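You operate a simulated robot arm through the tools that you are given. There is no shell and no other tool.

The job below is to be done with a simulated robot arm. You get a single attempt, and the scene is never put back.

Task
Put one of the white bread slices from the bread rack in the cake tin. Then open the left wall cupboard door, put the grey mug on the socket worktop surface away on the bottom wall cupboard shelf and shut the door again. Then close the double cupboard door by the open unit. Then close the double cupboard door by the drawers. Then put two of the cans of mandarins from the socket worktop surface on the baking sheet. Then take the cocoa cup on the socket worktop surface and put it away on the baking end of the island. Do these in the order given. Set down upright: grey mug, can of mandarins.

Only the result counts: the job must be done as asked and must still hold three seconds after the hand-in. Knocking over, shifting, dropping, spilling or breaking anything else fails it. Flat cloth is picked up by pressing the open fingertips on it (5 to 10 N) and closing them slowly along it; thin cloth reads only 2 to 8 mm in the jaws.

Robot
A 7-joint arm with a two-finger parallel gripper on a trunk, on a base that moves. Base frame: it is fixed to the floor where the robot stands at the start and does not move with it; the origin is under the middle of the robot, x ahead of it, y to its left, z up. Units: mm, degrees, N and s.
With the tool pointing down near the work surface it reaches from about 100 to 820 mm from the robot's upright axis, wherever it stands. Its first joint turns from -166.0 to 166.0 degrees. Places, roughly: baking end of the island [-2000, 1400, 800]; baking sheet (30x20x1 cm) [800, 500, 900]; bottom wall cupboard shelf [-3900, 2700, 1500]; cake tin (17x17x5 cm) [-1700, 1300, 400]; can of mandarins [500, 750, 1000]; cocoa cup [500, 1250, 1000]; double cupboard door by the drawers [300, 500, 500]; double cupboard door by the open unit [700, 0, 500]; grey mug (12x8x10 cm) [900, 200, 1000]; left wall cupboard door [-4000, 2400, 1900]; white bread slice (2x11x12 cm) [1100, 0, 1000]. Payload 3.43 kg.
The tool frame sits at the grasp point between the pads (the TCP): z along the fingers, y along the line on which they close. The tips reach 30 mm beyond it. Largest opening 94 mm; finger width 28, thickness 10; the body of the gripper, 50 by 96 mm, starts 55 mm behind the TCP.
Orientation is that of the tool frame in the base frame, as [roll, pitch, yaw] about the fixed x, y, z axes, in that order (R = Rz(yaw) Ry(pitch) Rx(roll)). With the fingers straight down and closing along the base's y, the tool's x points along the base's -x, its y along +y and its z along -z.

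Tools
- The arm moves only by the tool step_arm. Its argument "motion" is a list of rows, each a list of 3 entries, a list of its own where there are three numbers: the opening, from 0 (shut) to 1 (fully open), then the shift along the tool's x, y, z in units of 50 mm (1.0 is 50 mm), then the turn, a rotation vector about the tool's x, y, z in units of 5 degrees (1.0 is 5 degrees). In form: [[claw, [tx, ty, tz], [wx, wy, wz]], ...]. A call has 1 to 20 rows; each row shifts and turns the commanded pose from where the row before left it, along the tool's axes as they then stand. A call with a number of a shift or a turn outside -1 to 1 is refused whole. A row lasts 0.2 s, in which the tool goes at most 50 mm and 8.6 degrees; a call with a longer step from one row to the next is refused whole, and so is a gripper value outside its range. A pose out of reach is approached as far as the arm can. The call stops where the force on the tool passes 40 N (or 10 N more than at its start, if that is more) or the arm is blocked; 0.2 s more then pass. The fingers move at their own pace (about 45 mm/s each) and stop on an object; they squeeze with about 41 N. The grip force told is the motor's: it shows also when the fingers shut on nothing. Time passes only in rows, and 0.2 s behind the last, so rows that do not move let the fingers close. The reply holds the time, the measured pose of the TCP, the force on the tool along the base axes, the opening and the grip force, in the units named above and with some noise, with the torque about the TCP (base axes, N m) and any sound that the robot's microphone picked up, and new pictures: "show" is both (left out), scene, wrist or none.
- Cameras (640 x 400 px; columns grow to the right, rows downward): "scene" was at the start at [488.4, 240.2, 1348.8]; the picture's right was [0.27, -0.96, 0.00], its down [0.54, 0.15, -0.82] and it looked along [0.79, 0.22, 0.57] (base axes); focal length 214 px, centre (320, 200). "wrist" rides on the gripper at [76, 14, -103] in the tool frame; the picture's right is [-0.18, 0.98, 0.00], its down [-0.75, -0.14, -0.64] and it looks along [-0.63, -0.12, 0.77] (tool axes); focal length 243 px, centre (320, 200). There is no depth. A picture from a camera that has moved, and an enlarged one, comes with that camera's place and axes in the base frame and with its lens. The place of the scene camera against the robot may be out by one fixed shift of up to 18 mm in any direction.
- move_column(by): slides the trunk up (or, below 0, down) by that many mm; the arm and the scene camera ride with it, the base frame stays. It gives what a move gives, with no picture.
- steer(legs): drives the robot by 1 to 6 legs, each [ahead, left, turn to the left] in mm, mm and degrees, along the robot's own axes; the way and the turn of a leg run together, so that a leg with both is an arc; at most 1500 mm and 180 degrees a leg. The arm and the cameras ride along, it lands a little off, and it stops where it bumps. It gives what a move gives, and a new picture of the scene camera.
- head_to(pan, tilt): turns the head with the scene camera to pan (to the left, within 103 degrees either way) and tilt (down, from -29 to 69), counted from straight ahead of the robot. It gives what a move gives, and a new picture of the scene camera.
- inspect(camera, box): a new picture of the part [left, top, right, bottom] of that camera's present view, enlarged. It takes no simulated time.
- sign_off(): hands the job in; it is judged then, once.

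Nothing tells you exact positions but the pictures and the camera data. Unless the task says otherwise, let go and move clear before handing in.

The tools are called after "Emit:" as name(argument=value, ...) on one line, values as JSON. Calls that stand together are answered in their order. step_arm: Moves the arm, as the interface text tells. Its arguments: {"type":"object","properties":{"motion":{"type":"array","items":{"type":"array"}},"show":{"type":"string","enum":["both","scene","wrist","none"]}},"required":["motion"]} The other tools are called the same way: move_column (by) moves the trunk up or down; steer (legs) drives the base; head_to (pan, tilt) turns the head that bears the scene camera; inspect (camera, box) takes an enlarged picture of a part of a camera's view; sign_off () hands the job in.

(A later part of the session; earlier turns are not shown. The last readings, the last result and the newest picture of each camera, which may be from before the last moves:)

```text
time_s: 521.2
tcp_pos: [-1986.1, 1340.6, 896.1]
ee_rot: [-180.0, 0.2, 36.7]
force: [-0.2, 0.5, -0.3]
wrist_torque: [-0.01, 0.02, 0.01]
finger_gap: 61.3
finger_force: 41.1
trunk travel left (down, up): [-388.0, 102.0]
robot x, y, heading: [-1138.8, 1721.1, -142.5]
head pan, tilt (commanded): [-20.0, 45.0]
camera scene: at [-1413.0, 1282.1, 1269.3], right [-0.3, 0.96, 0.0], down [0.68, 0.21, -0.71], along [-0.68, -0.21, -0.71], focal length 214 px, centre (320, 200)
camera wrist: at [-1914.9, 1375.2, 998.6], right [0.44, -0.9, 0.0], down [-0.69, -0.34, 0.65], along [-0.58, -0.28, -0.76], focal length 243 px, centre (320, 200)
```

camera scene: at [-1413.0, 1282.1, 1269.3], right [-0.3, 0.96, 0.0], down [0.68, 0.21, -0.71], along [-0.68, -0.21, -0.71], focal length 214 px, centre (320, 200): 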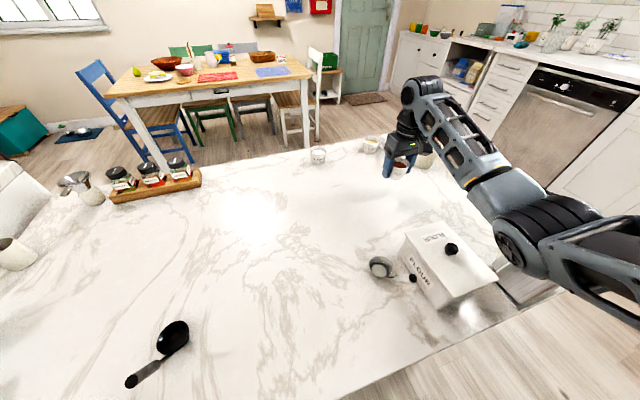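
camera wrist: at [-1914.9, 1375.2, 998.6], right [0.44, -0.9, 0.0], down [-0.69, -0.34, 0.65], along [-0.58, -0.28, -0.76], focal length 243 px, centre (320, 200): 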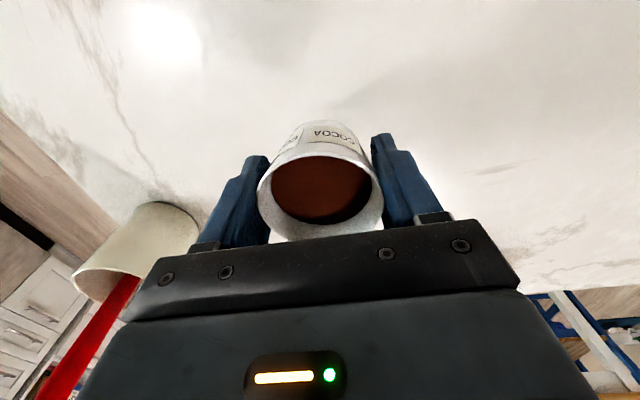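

The elbow is low on the right, near the flour and grey boxes. I'll check its clearance before going any lower.

Emit:
inspect(camera="scene", box=[370, 180, 640, 340])

```text
2.37 times, centred on (505, 260) of scene
camera zoom: at [-1413.0, 1282.1, 1269.3], right [-0.3, 0.96, 0.0], down [0.68, 0.21, -0.71], along [-0.68, -0.21, -0.71], focal length 508 px, centre (-118, 58)
```

zoom: 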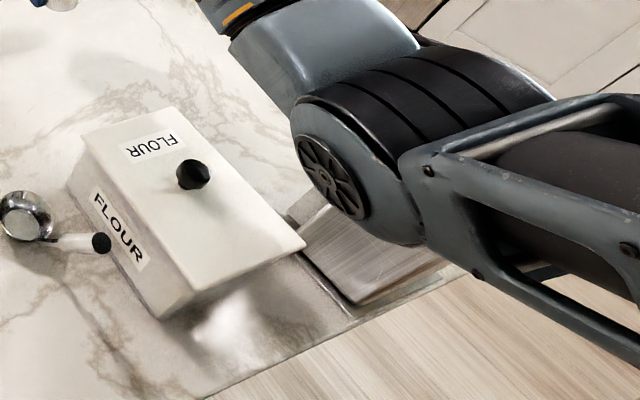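

The elbow is very close to the grey box. I'll go back up, raise the trunk fully so the elbow stays higher, and then come down again.

Emit:
step_arm(motion=[[0, [0, 0, -0.7], [0, 0, 0]], [0, [0, 0, -0.7], [0, 0, 0]], [0, [0, 0, -0.7], [0, 0, 0]], [0, [0, 0, -0.7], [0, 0, 0]], [0, [0, 0, -0.7], [0, 0, 0]], [0, [0, 0, 0], [0, 0, 0]]], show="scene")

Emit:
inspect(camera="scene", box=[370, 180, 640, 340])

```text
time_s: 522.6
tcp_pos: [-1986.1, 1342.5, 1072.7]
ee_rot: [-179.9, 0.2, 36.7]
force: [-0.5, 0.4, -0.6]
wrist_torque: [-0.01, 0.03, -0.03]
finger_gap: 61.3
finger_force: 41.0
trunk travel left (down, up): [-388.0, 102.0]
robot x, y, heading: [-1137.2, 1725.2, -142.8]
head pan, tilt (commanded): [-20.0, 45.0]
camera scene: at [-1413.1, 1282.1, 1269.3], right [-0.3, 0.96, 0.0], down [0.68, 0.21, -0.71], along [-0.68, -0.21, -0.71], focal length 214 px, centre (320, 200)
```

scene: 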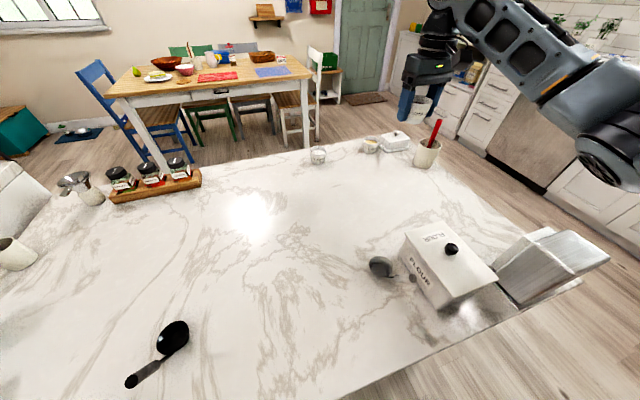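

```text
2.37 times, centred on (505, 260) of scene
camera zoom: at [-1413.1, 1282.1, 1269.3], right [-0.3, 0.96, 0.0], down [0.68, 0.21, -0.71], along [-0.68, -0.21, -0.71], focal length 508 px, centre (-118, 58)
```

zoom: 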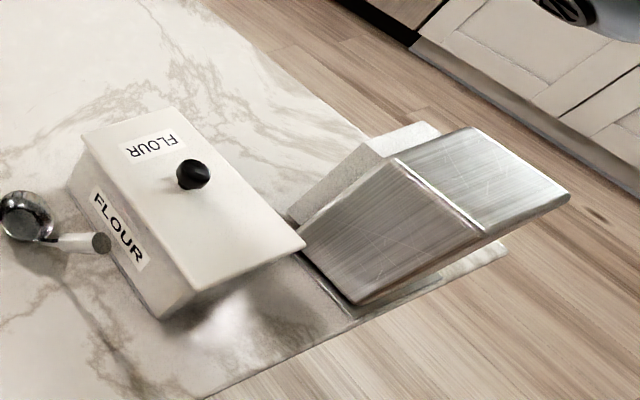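

The boxes are undisturbed. Raising the trunk now, then I'll descend while watching the elbow.

Emit:
move_column(by=100)

Emit:
step_arm(motion=[[0, [0, 0, 0.8], [0, 0, 0]], [0, [0, 0, 0.8], [0, 0, 0]], [0, [0, 0, 0.8], [0, 0, 0]], [0, [0, 0, 0.8], [0, 0, 0]], [0, [0, 0, 0.8], [0, 0, 0]], [0, [0, 0, 0], [0, 0, 0]]], show="scene")

```text
time_s: 523.9
tcp_pos: [-1985.0, 1341.0, 1172.0]
ee_rot: [-179.9, 0.1, 36.8]
force: [0.1, 0.8, -1.0]
wrist_torque: [-0.01, -0.03, 0.02]
finger_gap: 61.1
finger_force: 41.6
trunk travel left (down, up): [-488.0, 2.0]
robot x, y, heading: [-1135.3, 1721.8, -142.8]
head pan, tilt (commanded): [-20.0, 45.0]
```

```text
time_s: 525.3
tcp_pos: [-1988.7, 1339.2, 973.2]
ee_rot: [-179.9, 0.3, 36.6]
force: [0.1, -0.6, -1.8]
wrist_torque: [-0.03, -0.01, -0.01]
finger_gap: 61.1
finger_force: 41.4
trunk travel left (down, up): [-488.0, 2.0]
robot x, y, heading: [-1137.7, 1723.9, -142.8]
head pan, tilt (commanded): [-20.0, 45.0]
camera scene: at [-1413.0, 1282.1, 1369.3], right [-0.3, 0.96, 0.0], down [0.68, 0.21, -0.71], along [-0.68, -0.21, -0.71], focal length 214 px, centre (320, 200)
```

scene: 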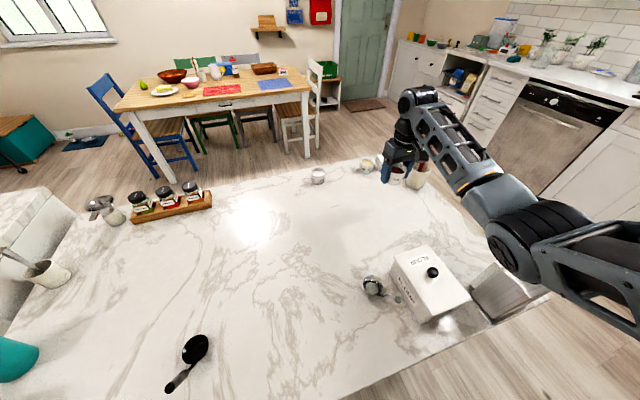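

Emit:
step_arm(motion=[[0, [0, 0, 0.6], [0, 0, 0]], [0, [0, 0, 0.6], [0, 0, 0]], [0, [0, 0, 0.4], [0, 0, 0]], [0, [0, 0, 0], [0, 0, 0]]], show="scene")

Emit:
inspect(camera="scene", box=[370, 180, 640, 340])

```text
time_s: 526.3
tcp_pos: [-1987.1, 1340.7, 892.3]
ee_rot: [-179.9, 0.1, 36.7]
force: [1.3, -0.7, -0.7]
wrist_torque: [-0.02, 0.03, -0.02]
finger_gap: 61.3
finger_force: 40.7
trunk travel left (down, up): [-488.0, 2.0]
robot x, y, heading: [-1136.9, 1724.7, -142.4]
head pan, tilt (commanded): [-20.0, 45.0]
camera scene: at [-1413.1, 1282.1, 1369.3], right [-0.3, 0.96, 0.0], down [0.68, 0.21, -0.71], along [-0.68, -0.21, -0.71], focal length 214 px, centre (320, 200)
```

scene: 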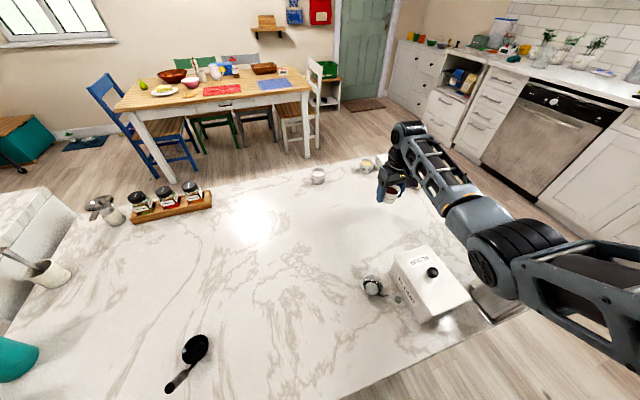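

```text
2.37 times, centred on (505, 260) of scene
camera zoom: at [-1413.1, 1282.1, 1369.3], right [-0.3, 0.96, 0.0], down [0.68, 0.21, -0.71], along [-0.68, -0.21, -0.71], focal length 508 px, centre (-118, 58)
```

zoom: 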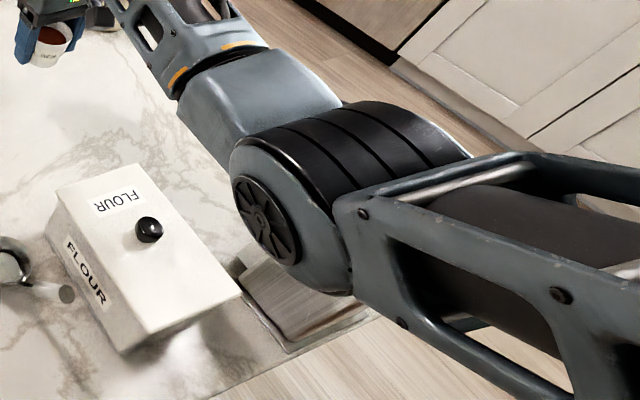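

The elbow is higher than before and clear of the boxes. I'll lower the last part slowly until the cup touches.

Emit:
step_arm(motion=[[0, [0, 0, 0.3], [0, 0, 0]], [0, [0, 0, 0.3], [0, 0, 0]], [0, [0, 0, 0.1], [0, 0, 0]], [0, [0, 0, 0], [0, 0, 0]]], show="scene")

Emit:
inspect(camera="scene", box=[370, 180, 640, 340])

```text
time_s: 527.3
tcp_pos: [-1987.0, 1339.4, 857.6]
ee_rot: [-179.9, 0.3, 36.7]
force: [-0.7, 0.6, -1.0]
wrist_torque: [0.01, 0.01, -0.04]
finger_gap: 61.2
finger_force: 41.1
trunk travel left (down, up): [-488.0, 2.0]
robot x, y, heading: [-1138.4, 1726.3, -142.7]
head pan, tilt (commanded): [-20.0, 45.0]
camera scene: at [-1413.1, 1282.1, 1369.3], right [-0.3, 0.96, 0.0], down [0.68, 0.21, -0.71], along [-0.68, -0.21, -0.71], focal length 214 px, centre (320, 200)
```

scene: 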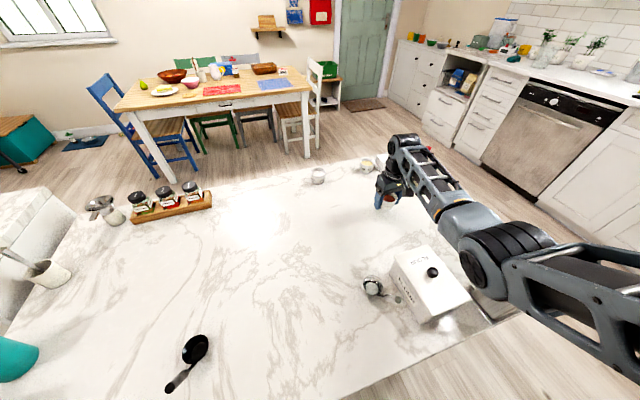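

```text
2.37 times, centred on (505, 260) of scene
camera zoom: at [-1413.1, 1282.1, 1369.3], right [-0.3, 0.96, 0.0], down [0.68, 0.21, -0.71], along [-0.68, -0.21, -0.71], focal length 508 px, centre (-118, 58)
```

zoom: 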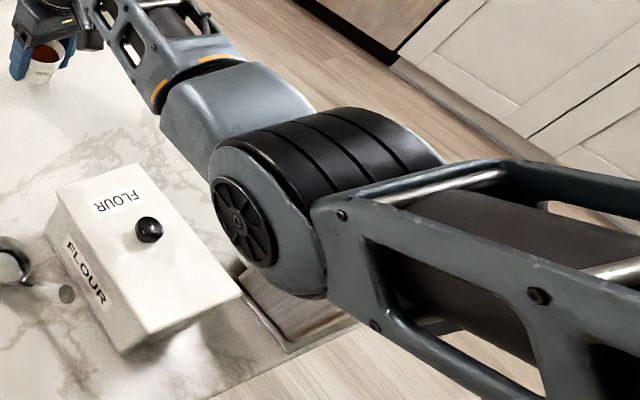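

Emit:
step_arm(motion=[[0, [0, 0, 0.08], [0, 0, 0]], [0, [0, 0, 0.06], [0, 0, 0]], [0, [0, 0, 0], [0, 0, 0]]], show="none")

Emit:
step_arm(motion=[[0, [0, 0, 0.04], [0, 0, 0]], [0, [0, 0, 0], [0, 0, 0]]], show="none")

Emit:
step_arm(motion=[[0, [0, 0, 0.04], [0, 0, 0]], [0, [0, 0, 0], [0, 0, 0]]], show="wrist")

```text
time_s: 528.1
tcp_pos: [-1987.0, 1340.5, 850.5]
ee_rot: [-179.9, 0.2, 36.7]
force: [-0.9, 0.7, -2.0]
wrist_torque: [-0.01, -0.03, 0.0]
finger_gap: 61.2
finger_force: 41.3
trunk travel left (down, up): [-488.0, 2.0]
robot x, y, heading: [-1140.1, 1720.7, -142.9]
head pan, tilt (commanded): [-20.0, 45.0]
```

```text
time_s: 528.7
tcp_pos: [-1987.8, 1340.6, 849.1]
ee_rot: [-180.0, 0.2, 36.7]
force: [0.2, -0.6, -0.7]
wrist_torque: [-0.05, -0.04, -0.03]
finger_gap: 61.3
finger_force: 40.3
trunk travel left (down, up): [-488.0, 2.0]
robot x, y, heading: [-1138.8, 1723.2, -142.7]
head pan, tilt (commanded): [-20.0, 45.0]
```

```text
time_s: 529.3
tcp_pos: [-1987.1, 1339.9, 846.6]
ee_rot: [-179.8, 0.2, 36.7]
force: [-0.5, -0.4, -1.6]
wrist_torque: [-0.01, -0.01, 0.03]
finger_gap: 60.9
finger_force: 40.9
trunk travel left (down, up): [-488.0, 2.0]
robot x, y, heading: [-1134.5, 1725.1, -142.7]
head pan, tilt (commanded): [-20.0, 45.0]
camera wrist: at [-1916.3, 1375.0, 949.2], right [0.44, -0.9, 0.0], down [-0.69, -0.34, 0.65], along [-0.58, -0.28, -0.76], focal length 243 px, centre (320, 200)
```

wrist: 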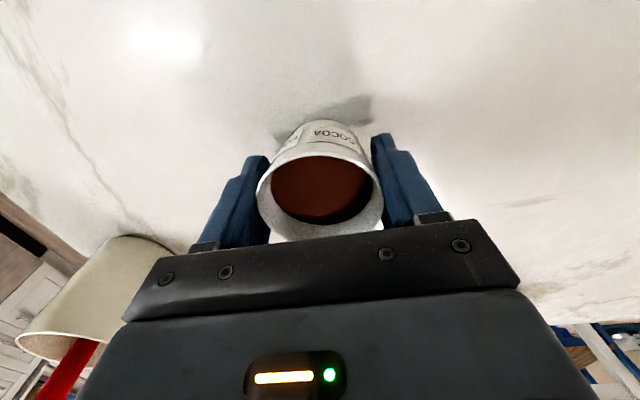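

Emit:
step_arm(motion=[[0, [0, 0, 0.04], [0, 0, 0]], [0, [0, 0, 0], [0, 0, 0]]], show="none")

Emit:
step_arm(motion=[[0, [0, 0, 0.04], [0, 0, 0]], [0, [0, 0, 0], [0, 0, 0]]], show="none")

Emit:
step_arm(motion=[[0, [0, 0, 0.04], [0, 0, 0]], [0, [0, 0, 0], [0, 0, 0]]], show="none")

```text
time_s: 529.9
tcp_pos: [-1989.0, 1340.8, 844.2]
ee_rot: [-179.9, 0.3, 36.7]
force: [0.5, 1.2, -1.8]
wrist_torque: [0.0, -0.01, -0.03]
finger_gap: 61.1
finger_force: 41.0
trunk travel left (down, up): [-488.0, 2.0]
robot x, y, heading: [-1139.2, 1723.4, -142.6]
head pan, tilt (commanded): [-20.0, 45.0]
```

```text
time_s: 530.5
tcp_pos: [-1987.3, 1340.2, 842.5]
ee_rot: [-179.9, 0.2, 36.7]
force: [-0.1, -0.2, -1.8]
wrist_torque: [-0.01, 0.02, 0.03]
finger_gap: 61.3
finger_force: 40.7
trunk travel left (down, up): [-488.0, 2.0]
robot x, y, heading: [-1138.1, 1724.3, -142.8]
head pan, tilt (commanded): [-20.0, 45.0]
```

```text
time_s: 531.1
tcp_pos: [-1988.3, 1341.3, 840.3]
ee_rot: [-179.9, 0.3, 36.6]
force: [0.7, -0.1, -0.7]
wrist_torque: [0.04, -0.03, 0.01]
finger_gap: 61.3
finger_force: 40.7
trunk travel left (down, up): [-488.0, 2.0]
robot x, y, heading: [-1135.0, 1725.4, -142.9]
head pan, tilt (commanded): [-20.0, 45.0]
```

Emit:
step_arm(motion=[[0, [0, 0, 0.05], [0, 0, 0]], [0, [0, 0, 0.05], [0, 0, 0]], [0, [0, 0, 0], [0, 0, 0]]], show="wrist")

Emit:
step_arm(motion=[[0, [0, 0, 0.05], [0, 0, 0]], [0, [0, 0, 0], [0, 0, 0]]], show="none")

```text
time_s: 531.9
tcp_pos: [-1986.5, 1340.8, 835.0]
ee_rot: [-179.9, 0.2, 36.6]
force: [-0.1, 0.7, -1.4]
wrist_torque: [-0.01, -0.01, -0.01]
finger_gap: 61.0
finger_force: 40.8
trunk travel left (down, up): [-488.0, 2.0]
robot x, y, heading: [-1140.8, 1721.2, -142.7]
head pan, tilt (commanded): [-20.0, 45.0]
camera wrist: at [-1916.5, 1375.5, 937.8], right [0.44, -0.9, 0.0], down [-0.69, -0.34, 0.65], along [-0.58, -0.28, -0.76], focal length 243 px, centre (320, 200)
```

wrist: 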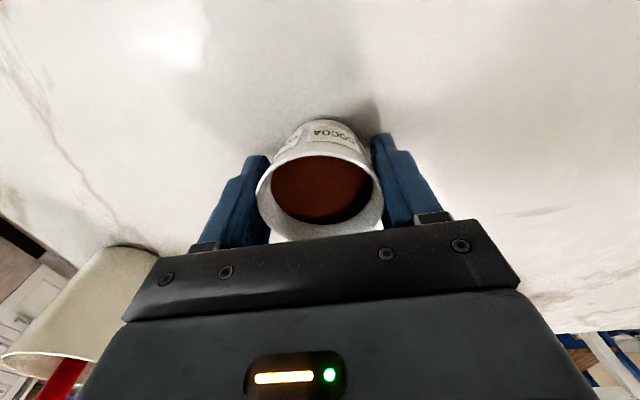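

```text
time_s: 532.5
tcp_pos: [-1988.1, 1341.2, 835.3]
ee_rot: [-179.9, 0.2, 36.7]
force: [3.0, 1.1, 8.4]
wrist_torque: [0.04, -0.07, 0.04]
finger_gap: 61.2
finger_force: 41.5
trunk travel left (down, up): [-488.0, 2.0]
robot x, y, heading: [-1136.0, 1726.6, -142.9]
head pan, tilt (commanded): [-20.0, 45.0]
```

Contact with the island top. Easing off and releasing gently.

Emit:
step_arm(motion=[[0, [0, 0, -0.02], [0, 0, 0]], [0.7, [0, 0, 0], [0, 0, 0]], [0.78, [0, 0, 0], [0, 0, 0]], [0.85, [0, 0, 0], [0, 0, 0]], [0.85, [0, 0, 0], [0, 0, 0]], [0.85, [0, 0, -0.3], [0, 0, 0]], [0.85, [0, 0, -0.6], [0, 0, 0]], [0.85, [0, 0, -0.8], [0, 0, 0]], [0.85, [0, 0, -0.8], [0, 0, 0]], [0.85, [0, 0, -0.8], [0, 0, 0]], [0.85, [0, 0, 0], [0, 0, 0]]], show="both")

```text
time_s: 534.9
tcp_pos: [-1984.4, 1338.2, 1000.3]
ee_rot: [-179.9, 0.3, 36.7]
force: [-0.5, 0.7, -0.2]
wrist_torque: [0.02, 0.0, -0.04]
finger_gap: 79.9
finger_force: 0.0
trunk travel left (down, up): [-488.0, 2.0]
robot x, y, heading: [-1140.5, 1724.7, -143.0]
head pan, tilt (commanded): [-20.0, 45.0]
camera scene: at [-1413.0, 1282.2, 1369.3], right [-0.3, 0.96, 0.0], down [0.68, 0.21, -0.71], along [-0.68, -0.21, -0.71], focal length 214 px, centre (320, 200)
camera wrist: at [-1914.5, 1373.3, 1102.2], right [0.44, -0.9, 0.0], down [-0.69, -0.34, 0.65], along [-0.58, -0.28, -0.76], focal length 243 px, centre (320, 200)
```

scene: 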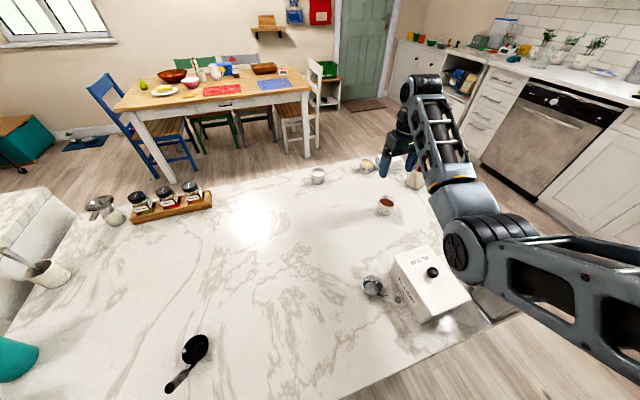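
wrist: 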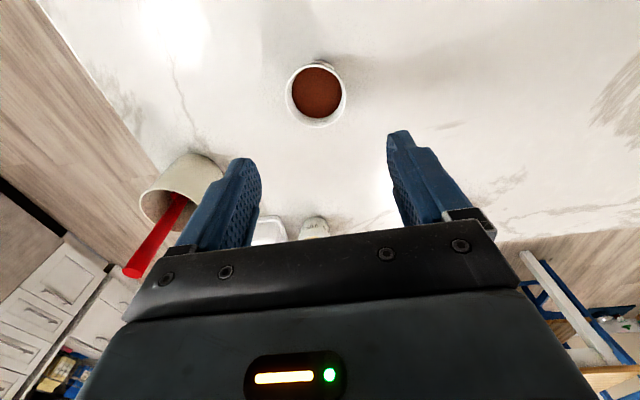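

The cocoa cup stands upright on the baking end. There's one leftover concern: the cake tin slid about 49 mm deeper when I placed the bread, and I'd like to draw it back. I'll rise, back off, and lower the trunk as before.

Emit:
step_arm(motion=[[0.5, [0, 0, -0.9], [0, 0, 0]], [0.2, [0, 0, -0.9], [0, 0, 0]], [0, [0, 0, -0.9], [0, 0, 0]], [0, [0, 0, 0], [0, 0, 0]]], show="none")

Emit:
steer(legs=[[-500, 0, 0]])

Emit:
head_to(pan=-5, tilt=25)

```text
time_s: 535.9
tcp_pos: [-1985.7, 1343.0, 1135.7]
ee_rot: [-179.9, 0.2, 36.8]
force: [0.0, 0.2, 0.9]
wrist_torque: [-0.03, 0.0, -0.01]
finger_gap: 0.0
finger_force: 4.8
trunk travel left (down, up): [-488.0, 2.0]
robot x, y, heading: [-1137.7, 1725.1, -142.7]
head pan, tilt (commanded): [-20.0, 45.0]
```

```text
time_s: 538.9
tcp_pos: [-1577.8, 1646.2, 1134.9]
ee_rot: [-179.9, 0.2, 37.2]
force: [0.8, 1.0, 0.3]
wrist_torque: [0.0, 0.0, 0.0]
finger_gap: 0.2
finger_force: 32.9
trunk travel left (down, up): [-488.0, 2.0]
robot x, y, heading: [-731.6, 2034.3, -142.6]
head pan, tilt (commanded): [-20.0, 45.0]
camera scene: at [-1005.7, 1589.3, 1369.2], right [-0.3, 0.95, 0.0], down [0.67, 0.21, -0.71], along [-0.67, -0.21, -0.71], focal length 214 px, centre (320, 200)
```

scene: 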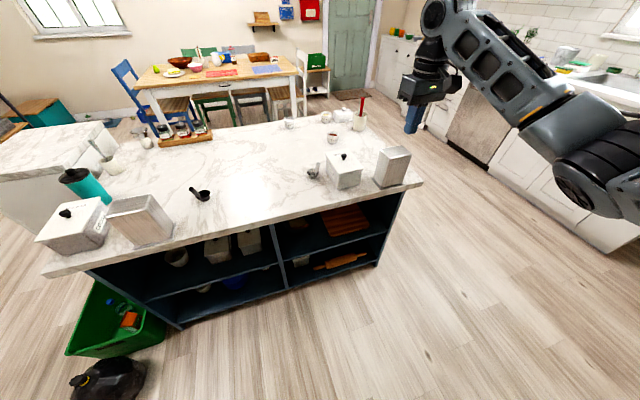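

```text
time_s: 539.7
tcp_pos: [-1578.2, 1645.6, 1135.2]
ee_rot: [-180.0, 0.3, 37.1]
force: [-0.9, 0.3, -0.6]
wrist_torque: [0.0, 0.02, 0.04]
finger_gap: 0.2
finger_force: 32.7
trunk travel left (down, up): [-488.0, 2.0]
robot x, y, heading: [-732.8, 2032.8, -142.6]
head pan, tilt (commanded): [-5.0, 25.0]
camera scene: at [-1005.8, 1564.3, 1399.8], right [-0.54, 0.84, 0.0], down [0.36, 0.23, -0.91], along [-0.76, -0.49, -0.42], focal length 214 px, centre (320, 200)
```

scene: 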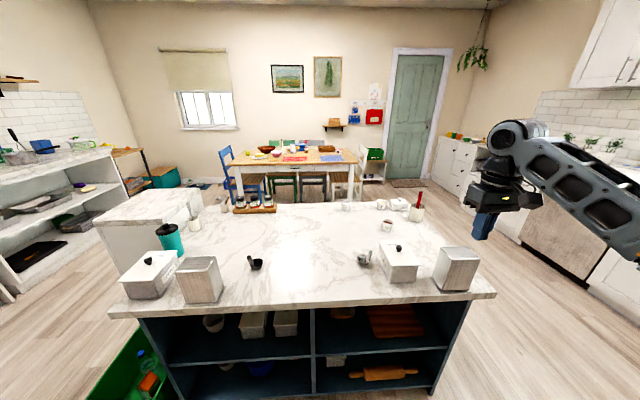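

Emit:
inspect(camera="scene", box=[305, 290, 401, 350])

Emit:
inspect(camera="scene", box=[320, 190, 480, 300])

```text
6.67 times, centred on (353, 320) of scene
camera zoom: at [-1005.8, 1564.3, 1399.8], right [-0.54, 0.84, 0.0], down [0.36, 0.23, -0.91], along [-0.76, -0.49, -0.42], focal length 1430 px, centre (100, -600)
```

zoom: 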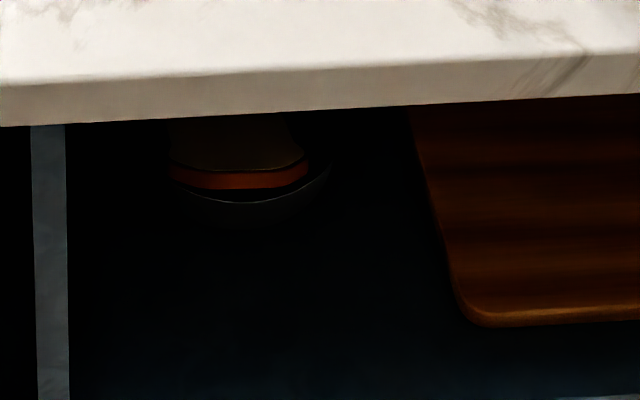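

```text
3.64 times, centred on (400, 245) of scene
camera zoom: at [-1005.8, 1564.3, 1399.8], right [-0.54, 0.84, 0.0], down [0.36, 0.23, -0.91], along [-0.76, -0.49, -0.42], focal length 780 px, centre (29, 36)
```

zoom: 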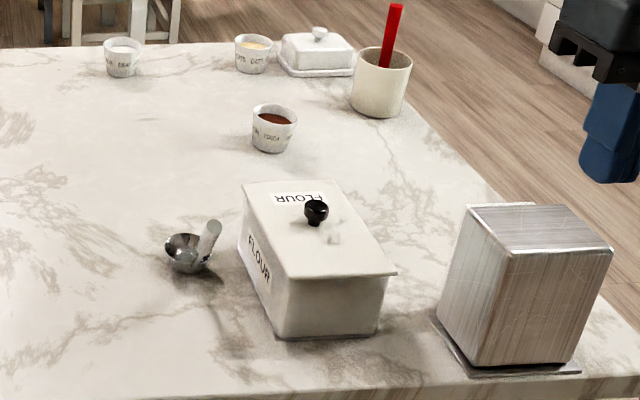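

Everything on the island is in order. I'll lower the trunk and set the hand to the tilted shelf pose again.

Emit:
move_column(by=-400)

Emit:
step_arm(motion=[[0, [0, 0, 0], [0, 0, -1]], [0, [0, 0, 0], [0, 0, -1]], [0, [0, 0, 0], [0, 0, -1]], [0, [0, 0, 0], [0, 0, -1]], [0, [0, 0, 0], [0, 0, -1]], [0, [0, 0, 0], [0, 0, -1]], [0, [0, 0, 0], [0, 0, -1]], [0, [0, 0, 0], [0, 0, -1]], [0, [0, 0, 0], [0, 0, -1]], [0, [0, 0, 0], [0, 0, -1]], [0, [0, 0, 0], [0, 0, -1]], [0, [0, 0, 0], [0, 0, -1]], [0, [0, 0, 0], [0, 0, -1]], [0, [0, 0, 0], [0, 0, -1]], [0, [0, 0, 0], [0, 0, -1]], [0, [0, 0, 0], [0, 0, -1]], [0, [0, 0, 0], [0, 0, -1]], [0, [0, 0, 0], [0, 0, -0.95]], [0, [0, 0, 0], [0, 0, 0]]], show="scene")

```text
time_s: 543.6
tcp_pos: [-1578.6, 1645.6, 734.9]
ee_rot: [180.0, 0.1, 37.0]
force: [-0.3, 0.5, 0.2]
wrist_torque: [0.03, 0.03, 0.05]
finger_gap: 0.0
finger_force: 32.8
trunk travel left (down, up): [-88.0, 402.0]
robot x, y, heading: [-734.2, 2033.2, -142.6]
head pan, tilt (commanded): [-5.0, 25.0]
```

```text
time_s: 547.6
tcp_pos: [-1578.1, 1646.1, 735.7]
ee_rot: [-179.8, 0.0, 126.9]
force: [-0.4, -0.1, -0.8]
wrist_torque: [-0.01, 0.01, -0.03]
finger_gap: 0.0
finger_force: 32.7
trunk travel left (down, up): [-88.0, 402.0]
robot x, y, heading: [-734.8, 2035.8, -142.7]
head pan, tilt (commanded): [-5.0, 25.0]
camera scene: at [-1005.7, 1564.3, 999.9], right [-0.54, 0.84, 0.0], down [0.36, 0.23, -0.91], along [-0.76, -0.49, -0.42], focal length 214 px, centre (320, 200)
```

scene: 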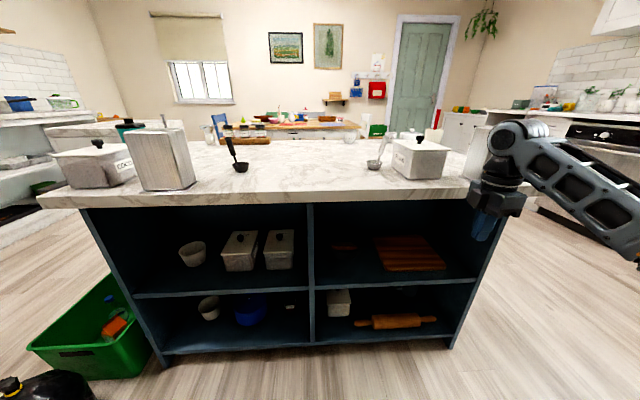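

Emit:
inspect(camera="scene", box=[305, 225, 401, 285])

Emit:
step_arm(motion=[[0, [0, 0, 0], [1, 0, 0]], [0, [0, 0, 0], [1, 0, 0]], [0, [0, 0, 0], [1, 0, 0]], [0, [0, 0, 0], [1, 0, 0]], [0, [0, 0, 0], [1, 0, 0]], [0, [0, 0, 0], [1, 0, 0]], [0, [0, 0, 0], [1, 0, 0]], [0, [0, 0, 0], [1, 0, 0]], [0, [0, 0, 0], [1, 0, 0]], [0, [0, 0, 0], [1, 0, 0]], [0, [0, 0, 0], [1, 0, 0]], [0, [0, 0, 0], [1, 0, 0]], [0, [0, 0, 0], [0, 0, 0]]], show="scene")

```text
6.67 times, centred on (353, 255) of scene
camera zoom: at [-1005.7, 1564.3, 999.9], right [-0.54, 0.84, 0.0], down [0.36, 0.23, -0.91], along [-0.76, -0.49, -0.42], focal length 1430 px, centre (100, -167)
```

zoom: 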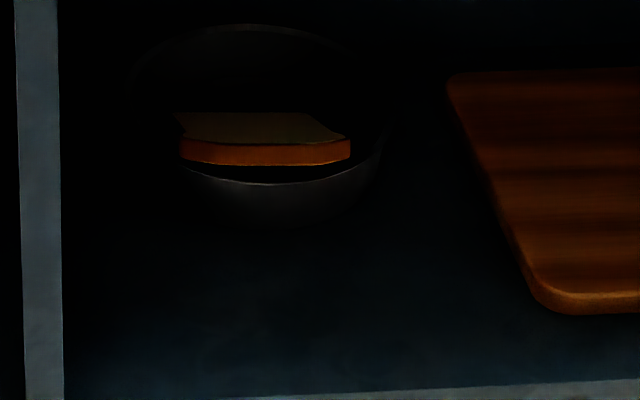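

```text
time_s: 550.4
tcp_pos: [-1578.0, 1646.0, 733.8]
ee_rot: [-119.7, -0.1, 126.7]
force: [-0.1, 0.7, -0.7]
wrist_torque: [0.02, 0.0, 0.01]
finger_gap: 0.0
finger_force: 32.7
trunk travel left (down, up): [-88.0, 402.0]
robot x, y, heading: [-733.5, 2033.3, -142.4]
head pan, tilt (commanded): [-5.0, 25.0]
camera scene: at [-1005.7, 1564.3, 999.9], right [-0.54, 0.84, 0.0], down [0.36, 0.23, -0.91], along [-0.76, -0.49, -0.42], focal length 214 px, centre (320, 200)
```

scene: 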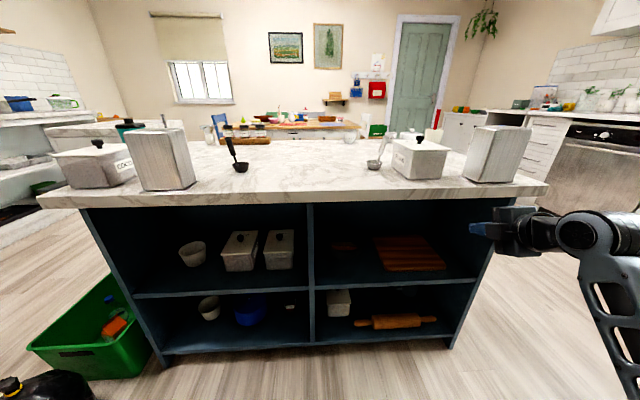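

The bread still sits in the tin. I'll line the hand up with the tin and move in as before.

Emit:
step_arm(motion=[[0, [-0.84, 0, 0], [0, 0, 0]], [0, [-0.84, 0, 0], [0, 0, 0]], [0, [-0.84, 0, 0], [0, 0, 0]], [0, [-0.84, 0, 0], [0, 0, 0]], [0, [-0.84, 0, 0], [0, 0, 0]], [0, [-0.84, 0, 0], [0, 0, 0]], [0, [0, 0.69, 0.4], [0, 0, 0]], [0, [0, 0.69, 0.4], [0, 0, 0]], [0, [0, 0.69, 0.4], [0, 0, 0]], [0, [0, 0.6, 0.35], [0, 0, 0]], [0, [0, 0, 0], [0, 0, 0]]], show="none")

Emit:
steer(legs=[[195, 0, -0.4]])

Emit:
step_arm(motion=[[0, [0, 0, 0], [0, 0, 0]]], show="wrist")

Emit:
inspect(camera="wrist", box=[220, 0, 460, 150])

```text
time_s: 552.8
tcp_pos: [-1427.5, 1445.6, 579.0]
ee_rot: [-119.8, -0.1, 126.7]
force: [0.1, -1.2, 0.1]
wrist_torque: [-0.02, 0.02, 0.01]
finger_gap: 0.2
finger_force: 33.2
trunk travel left (down, up): [-88.0, 402.0]
robot x, y, heading: [-732.7, 2031.4, -142.3]
head pan, tilt (commanded): [-5.0, 25.0]
```

```text
time_s: 554.3
tcp_pos: [-1585.6, 1331.8, 579.3]
ee_rot: [-119.8, 0.0, 126.5]
force: [-0.2, -0.6, 0.1]
wrist_torque: [0.0, 0.03, -0.02]
finger_gap: 0.1
finger_force: 33.2
trunk travel left (down, up): [-88.0, 402.0]
robot x, y, heading: [-885.0, 1909.6, -142.8]
head pan, tilt (commanded): [-5.0, 25.0]
camera scene: at [-1163.8, 1447.1, 999.9], right [-0.53, 0.85, 0.0], down [0.36, 0.23, -0.91], along [-0.77, -0.48, -0.42], focal length 214 px, centre (320, 200)
```

scene: 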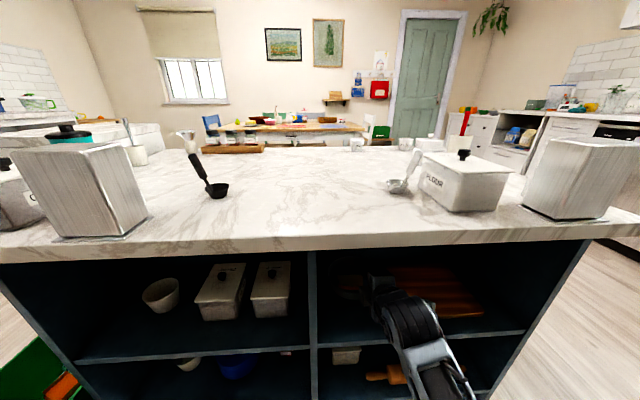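

```text
time_s: 554.7
tcp_pos: [-1586.2, 1331.0, 579.9]
ee_rot: [-119.8, -0.2, 126.4]
force: [0.3, 0.6, 0.1]
wrist_torque: [-0.01, 0.01, 0.02]
finger_gap: 0.0
finger_force: 32.7
trunk travel left (down, up): [-88.0, 402.0]
robot x, y, heading: [-888.2, 1912.3, -143.0]
head pan, tilt (commanded): [-5.0, 25.0]
camera wrist: at [-1553.6, 1449.8, 618.1], right [0.5, 0.14, -0.85], down [0.84, -0.32, 0.44], along [-0.21, -0.94, -0.28], focal length 243 px, centre (320, 200)
```

wrist: 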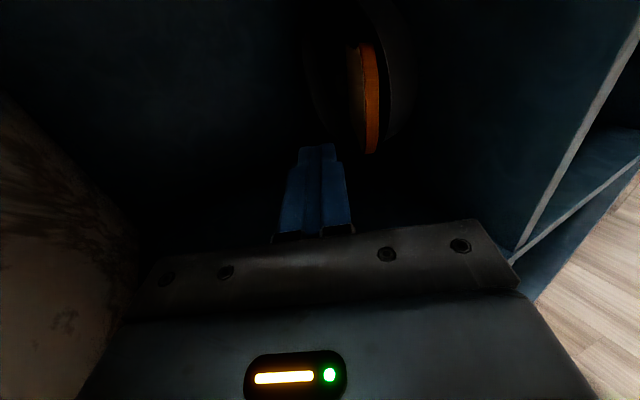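

```text
2.67 times, centred on (340, 75) of wrist
camera zoom: at [-1553.6, 1449.8, 618.1], right [0.5, 0.14, -0.85], down [0.84, -0.32, 0.44], along [-0.21, -0.94, -0.28], focal length 647 px, centre (267, 533)
```

zoom: 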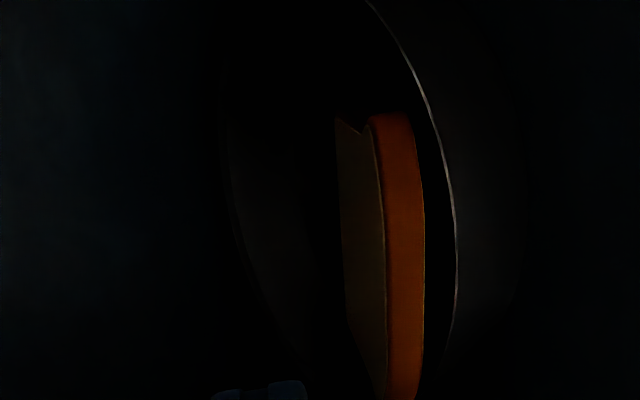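

Close up, the slice's edge is nearly against the near wall, so hooking there isn't possible. Instead I'll grip the tin's right-hand side wall (one finger inside, one outside) and draw it back. First I'll roll the hand so the fingers close sideways.

Emit:
step_arm(motion=[[0, [0, 0.5, 0.29], [0, 0, 0]], [0, [0, 0.3, 0.17], [0, 0, 0]], [0, [0, 0, 0], [0, 0, -1]], [0, [0, 0, 0], [0, 0, -1]], [0, [0, 0, 0], [0, 0, -1]], [0, [0, 0, 0], [0, 0, -1]], [0, [0, 0, 0], [0, 0, -1]], [0, [0, 0, 0], [0, 0, -1]], [0, [0, 0, 0], [0, 0, -1]], [0, [0, 0, 0], [0, 0, -1]], [0, [0, 0, 0], [0, 0, -1]], [0, [0, 0, 0], [0, 0, -1]], [0, [0, 0, 0], [0, 0, -1]], [0, [0, 0, 0], [0, 0, -1]], [0, [0, 0, 0], [0, 0, -1]], [0, [0, 0, 0], [0, 0, -1]], [0, [0, 0, 0], [0, 0, -1]], [0, [0, 0, 0], [0, 0, -1]], [0, [0, 0, 0], [0, 0, -1]], [0, [0, 0, 0], [0, 0, -1]]], show="both")

Emit:
inspect(camera="wrist", box=[160, 0, 480, 200])

```text
time_s: 558.9
tcp_pos: [-1586.8, 1330.9, 533.0]
ee_rot: [179.6, -60.2, -143.2]
force: [-0.3, 0.7, -0.5]
wrist_torque: [0.01, -0.01, -0.03]
finger_gap: 0.0
finger_force: 32.9
trunk travel left (down, up): [-88.0, 402.0]
robot x, y, heading: [-886.3, 1911.9, -142.8]
head pan, tilt (commanded): [-5.0, 25.0]
camera scene: at [-1163.8, 1447.1, 999.9], right [-0.53, 0.85, 0.0], down [0.36, 0.23, -0.91], along [-0.77, -0.48, -0.42], focal length 214 px, centre (320, 200)
camera wrist: at [-1552.6, 1373.2, 650.1], right [-0.51, 0.84, -0.16], down [0.83, 0.44, -0.34], along [-0.21, -0.3, -0.93], focal length 243 px, centre (320, 200)
```

scene: 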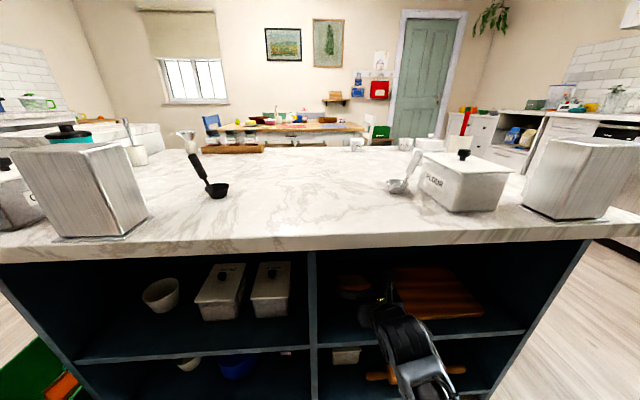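
wrist: 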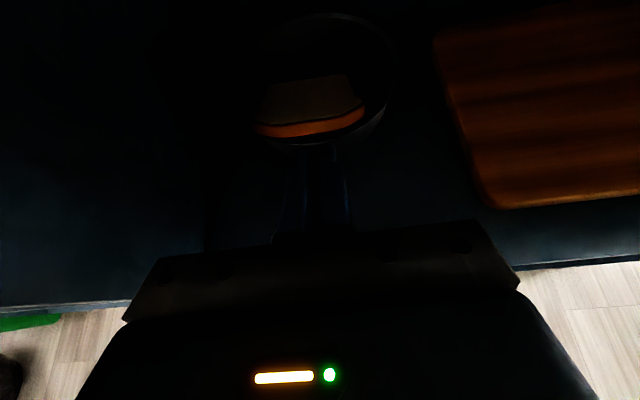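

```text
2.00 times, centred on (320, 100) of wrist
camera zoom: at [-1552.6, 1373.2, 650.1], right [-0.51, 0.84, -0.16], down [0.83, 0.44, -0.34], along [-0.21, -0.3, -0.93], focal length 485 px, centre (320, 400)
```

zoom: 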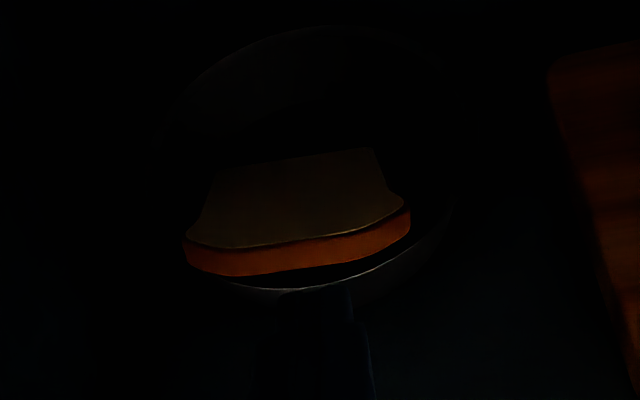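

From this angle I can see the tin and slice well; the slice has about 37 mm of room to the right wall. I'll open the jaws slightly and position over the right-hand wall, still above the rim.

Emit:
step_arm(motion=[[0.15, [0, 0.77, 0], [0, 0, 0]], [0.28, [0, 0.77, 0], [0, 0, 0]], [0.28, [0.39, 0, 0.85], [0, 0, 0]], [0.28, [0.39, 0, 0.85], [0, 0, 0]], [0.28, [0.37, 0, 0.85], [0, 0, 0]], [0.28, [0, 0, 0], [0, 0, 0]]], show="wrist")

Emit:
inspect(camera="wrist", box=[200, 60, 440, 210])

Emit:
inspect(camera="scene", box=[310, 255, 422, 325])

```text
time_s: 560.3
tcp_pos: [-1743.2, 1308.9, 522.9]
ee_rot: [179.9, -60.2, -143.4]
force: [-0.4, -0.2, 0.8]
wrist_torque: [-0.05, -0.01, 0.01]
finger_gap: 26.2
finger_force: 0.1
trunk travel left (down, up): [-88.0, 402.0]
robot x, y, heading: [-886.5, 1912.6, -142.7]
head pan, tilt (commanded): [-5.0, 25.0]
camera wrist: at [-1709.7, 1351.6, 639.7], right [-0.51, 0.84, -0.16], down [0.83, 0.44, -0.34], along [-0.21, -0.3, -0.93], focal length 243 px, centre (320, 200)
```

wrist: 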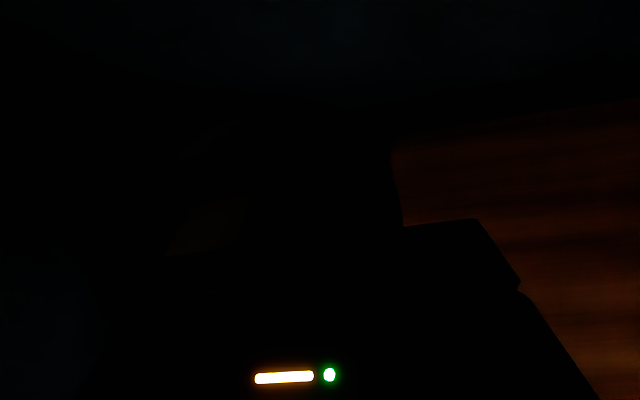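

```text
2.67 times, centred on (320, 135) of wrist
camera zoom: at [-1709.7, 1351.6, 639.7], right [-0.51, 0.84, -0.16], down [0.83, 0.44, -0.34], along [-0.21, -0.3, -0.93], focal length 647 px, centre (320, 373)
```

zoom: 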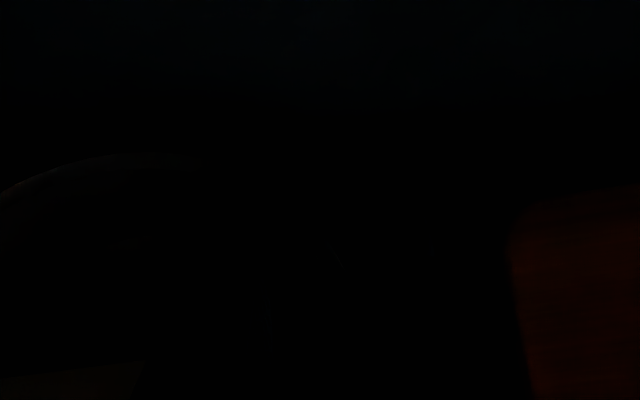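

```text
5.71 times, centred on (366, 290) of scene
camera zoom: at [-1163.9, 1447.2, 999.9], right [-0.53, 0.85, 0.0], down [0.36, 0.23, -0.91], along [-0.77, -0.48, -0.42], focal length 1226 px, centre (57, -314)
```

zoom: 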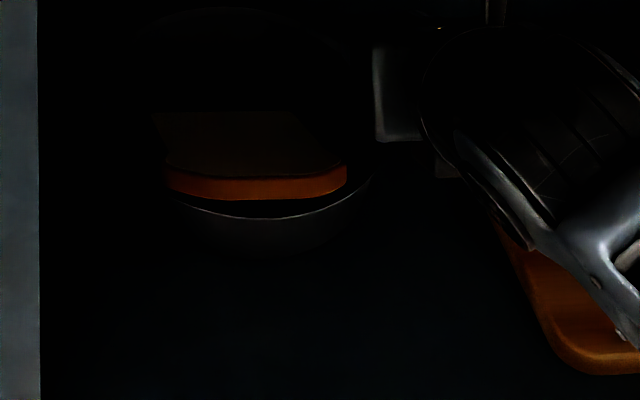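

It's dark in here, but by measurement the fingers straddle the right wall. I'll lower in small steps while watching the force.

Emit:
step_arm(motion=[[0.28, [-0.2, 0, 0.115], [0, 0, 0]], [0.28, [-0.2, 0, 0.115], [0, 0, 0]], [0.28, [0, 0, 0], [0, 0, 0]]], show="none")

Emit:
step_arm(motion=[[0.28, [-0.14, 0, 0.08], [0, 0, 0]], [0.28, [-0.12, 0, 0.07], [0, 0, 0]], [0.28, [0, 0, 0], [0, 0, 0]]], show="none")

Emit:
inspect(camera="scene", box=[310, 255, 422, 325])

```text
time_s: 561.1
tcp_pos: [-1744.5, 1310.2, 498.4]
ee_rot: [179.8, -60.3, -143.4]
force: [-0.3, -0.3, -0.2]
wrist_torque: [0.02, -0.05, 0.01]
finger_gap: 26.0
finger_force: 0.1
trunk travel left (down, up): [-88.0, 402.0]
robot x, y, heading: [-889.0, 1913.2, -142.8]
head pan, tilt (commanded): [-5.0, 25.0]
```

```text
time_s: 561.9
tcp_pos: [-1743.1, 1310.5, 482.8]
ee_rot: [179.9, -60.2, -143.3]
force: [-0.2, 1.0, -0.7]
wrist_torque: [0.02, 0.03, -0.03]
finger_gap: 26.2
finger_force: 0.0
trunk travel left (down, up): [-88.0, 402.0]
robot x, y, heading: [-888.9, 1913.3, -143.0]
head pan, tilt (commanded): [-5.0, 25.0]
```

```text
5.71 times, centred on (366, 290) of scene
camera zoom: at [-1163.8, 1447.1, 999.9], right [-0.53, 0.85, 0.0], down [0.36, 0.23, -0.91], along [-0.77, -0.48, -0.42], focal length 1226 px, centre (57, -314)
```

zoom: 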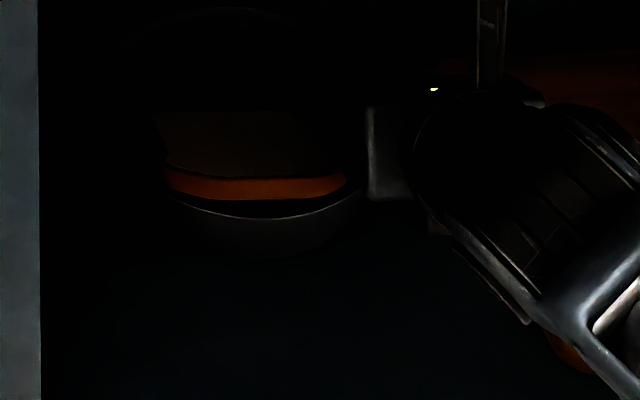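

Emit:
step_arm(motion=[[0.28, [-0.14, 0, 0.08], [0, 0, 0]], [0.28, [0, 0, 0], [0, 0, 0]], [0.2, [0, 0, 0], [0, 0, 0]], [0.1, [0, 0, 0], [0, 0, 0]], [0, [0, 0, 0], [0, 0, 0]], [0, [0, 0, 0], [0, 0, 0]]], show="none")

Emit:
inspect(camera="scene", box=[310, 255, 422, 325])

```text
time_s: 563.3
tcp_pos: [-1743.7, 1308.7, 475.8]
ee_rot: [180.0, -60.4, -143.4]
force: [6.5, -10.2, 8.8]
wrist_torque: [-0.21, -0.6, -0.3]
finger_gap: 4.8
finger_force: 39.2
trunk travel left (down, up): [-88.0, 402.0]
robot x, y, heading: [-889.2, 1915.2, -142.7]
head pan, tilt (commanded): [-5.0, 25.0]
```

```text
5.71 times, centred on (366, 290) of scene
camera zoom: at [-1163.5, 1447.0, 1000.1], right [-0.53, 0.85, 0.0], down [0.36, 0.23, -0.91], along [-0.77, -0.48, -0.42], focal length 1226 px, centre (57, -314)
```

zoom: 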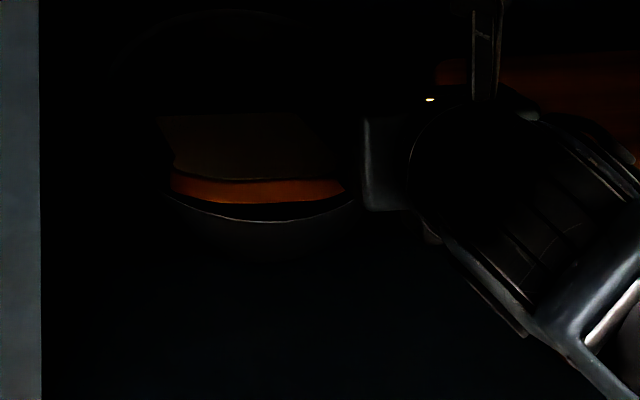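

The tin wall is gripped (4.8 mm in the jaws). I'll draw it straight back about 49 mm, slowly.

Emit:
step_arm(motion=[[0, [-0.0975, 0, -0.17], [0, 0, 0]], [0, [-0.0975, 0, -0.17], [0, 0, 0]], [0, [-0.0975, 0, -0.17], [0, 0, 0]], [0, [-0.0975, 0, -0.17], [0, 0, 0]], [0, [-0.0975, 0, -0.17], [0, 0, 0]], [0, [0, 0, 0], [0, 0, 0]]], show="none")

Emit:
inspect(camera="scene", box=[310, 255, 422, 325])

```text
time_s: 564.7
tcp_pos: [-1705.5, 1339.3, 475.6]
ee_rot: [179.8, -60.4, -143.3]
force: [-15.3, -9.8, 18.6]
wrist_torque: [-0.73, 0.37, -0.63]
finger_gap: 4.5
finger_force: 39.0
trunk travel left (down, up): [-88.0, 402.0]
robot x, y, heading: [-887.2, 1910.4, -142.7]
head pan, tilt (commanded): [-5.0, 25.0]
```

```text
5.71 times, centred on (366, 290) of scene
camera zoom: at [-1163.7, 1447.2, 1000.1], right [-0.53, 0.85, 0.0], down [0.36, 0.23, -0.91], along [-0.77, -0.48, -0.42], focal length 1226 px, centre (57, -314)
```

zoom: 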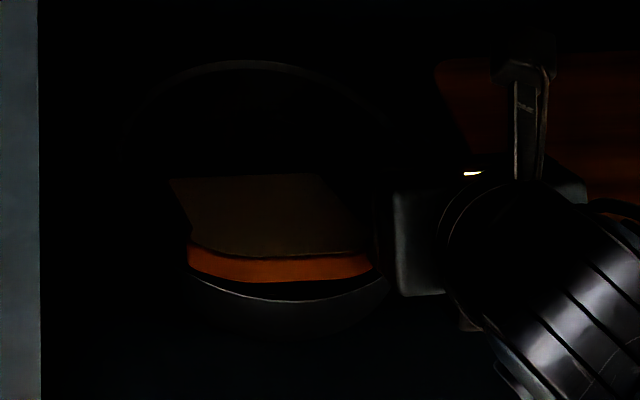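

The tin has come back about 49 mm with the slice still in it. Releasing and lifting straight up.

Emit:
step_arm(motion=[[0.1, [0, 0, 0], [0, 0, 0]], [0.2, [0, 0, 0], [0, 0, 0]], [0.28, [0, 0, 0], [0, 0, 0]], [0.28, [0.14, 0, -0.08], [0, 0, 0]], [0.28, [0.2, 0, -0.115], [0, 0, 0]], [0.28, [0.3, 0, -0.17], [0, 0, 0]], [0.28, [0.3, 0, -0.17], [0, 0, 0]], [0.28, [0, 0, 0], [0, 0, 0]]], show="none")

Emit:
inspect(camera="scene", box=[310, 255, 422, 325])

```text
time_s: 566.5
tcp_pos: [-1706.5, 1338.8, 528.4]
ee_rot: [180.0, -60.2, -143.4]
force: [0.0, 0.1, -0.8]
wrist_torque: [0.01, 0.0, 0.0]
finger_gap: 26.3
finger_force: 0.0
trunk travel left (down, up): [-88.0, 402.0]
robot x, y, heading: [-890.4, 1911.1, -142.6]
head pan, tilt (commanded): [-5.0, 25.0]
```

```text
5.71 times, centred on (366, 290) of scene
camera zoom: at [-1163.9, 1447.0, 999.9], right [-0.53, 0.85, 0.0], down [0.36, 0.23, -0.91], along [-0.77, -0.48, -0.42], focal length 1226 px, centre (57, -314)
```

zoom: 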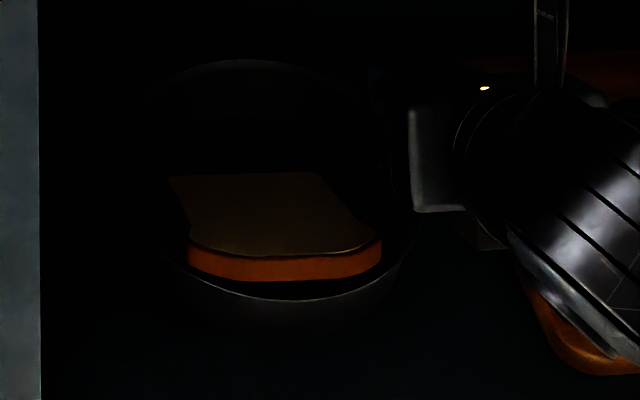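

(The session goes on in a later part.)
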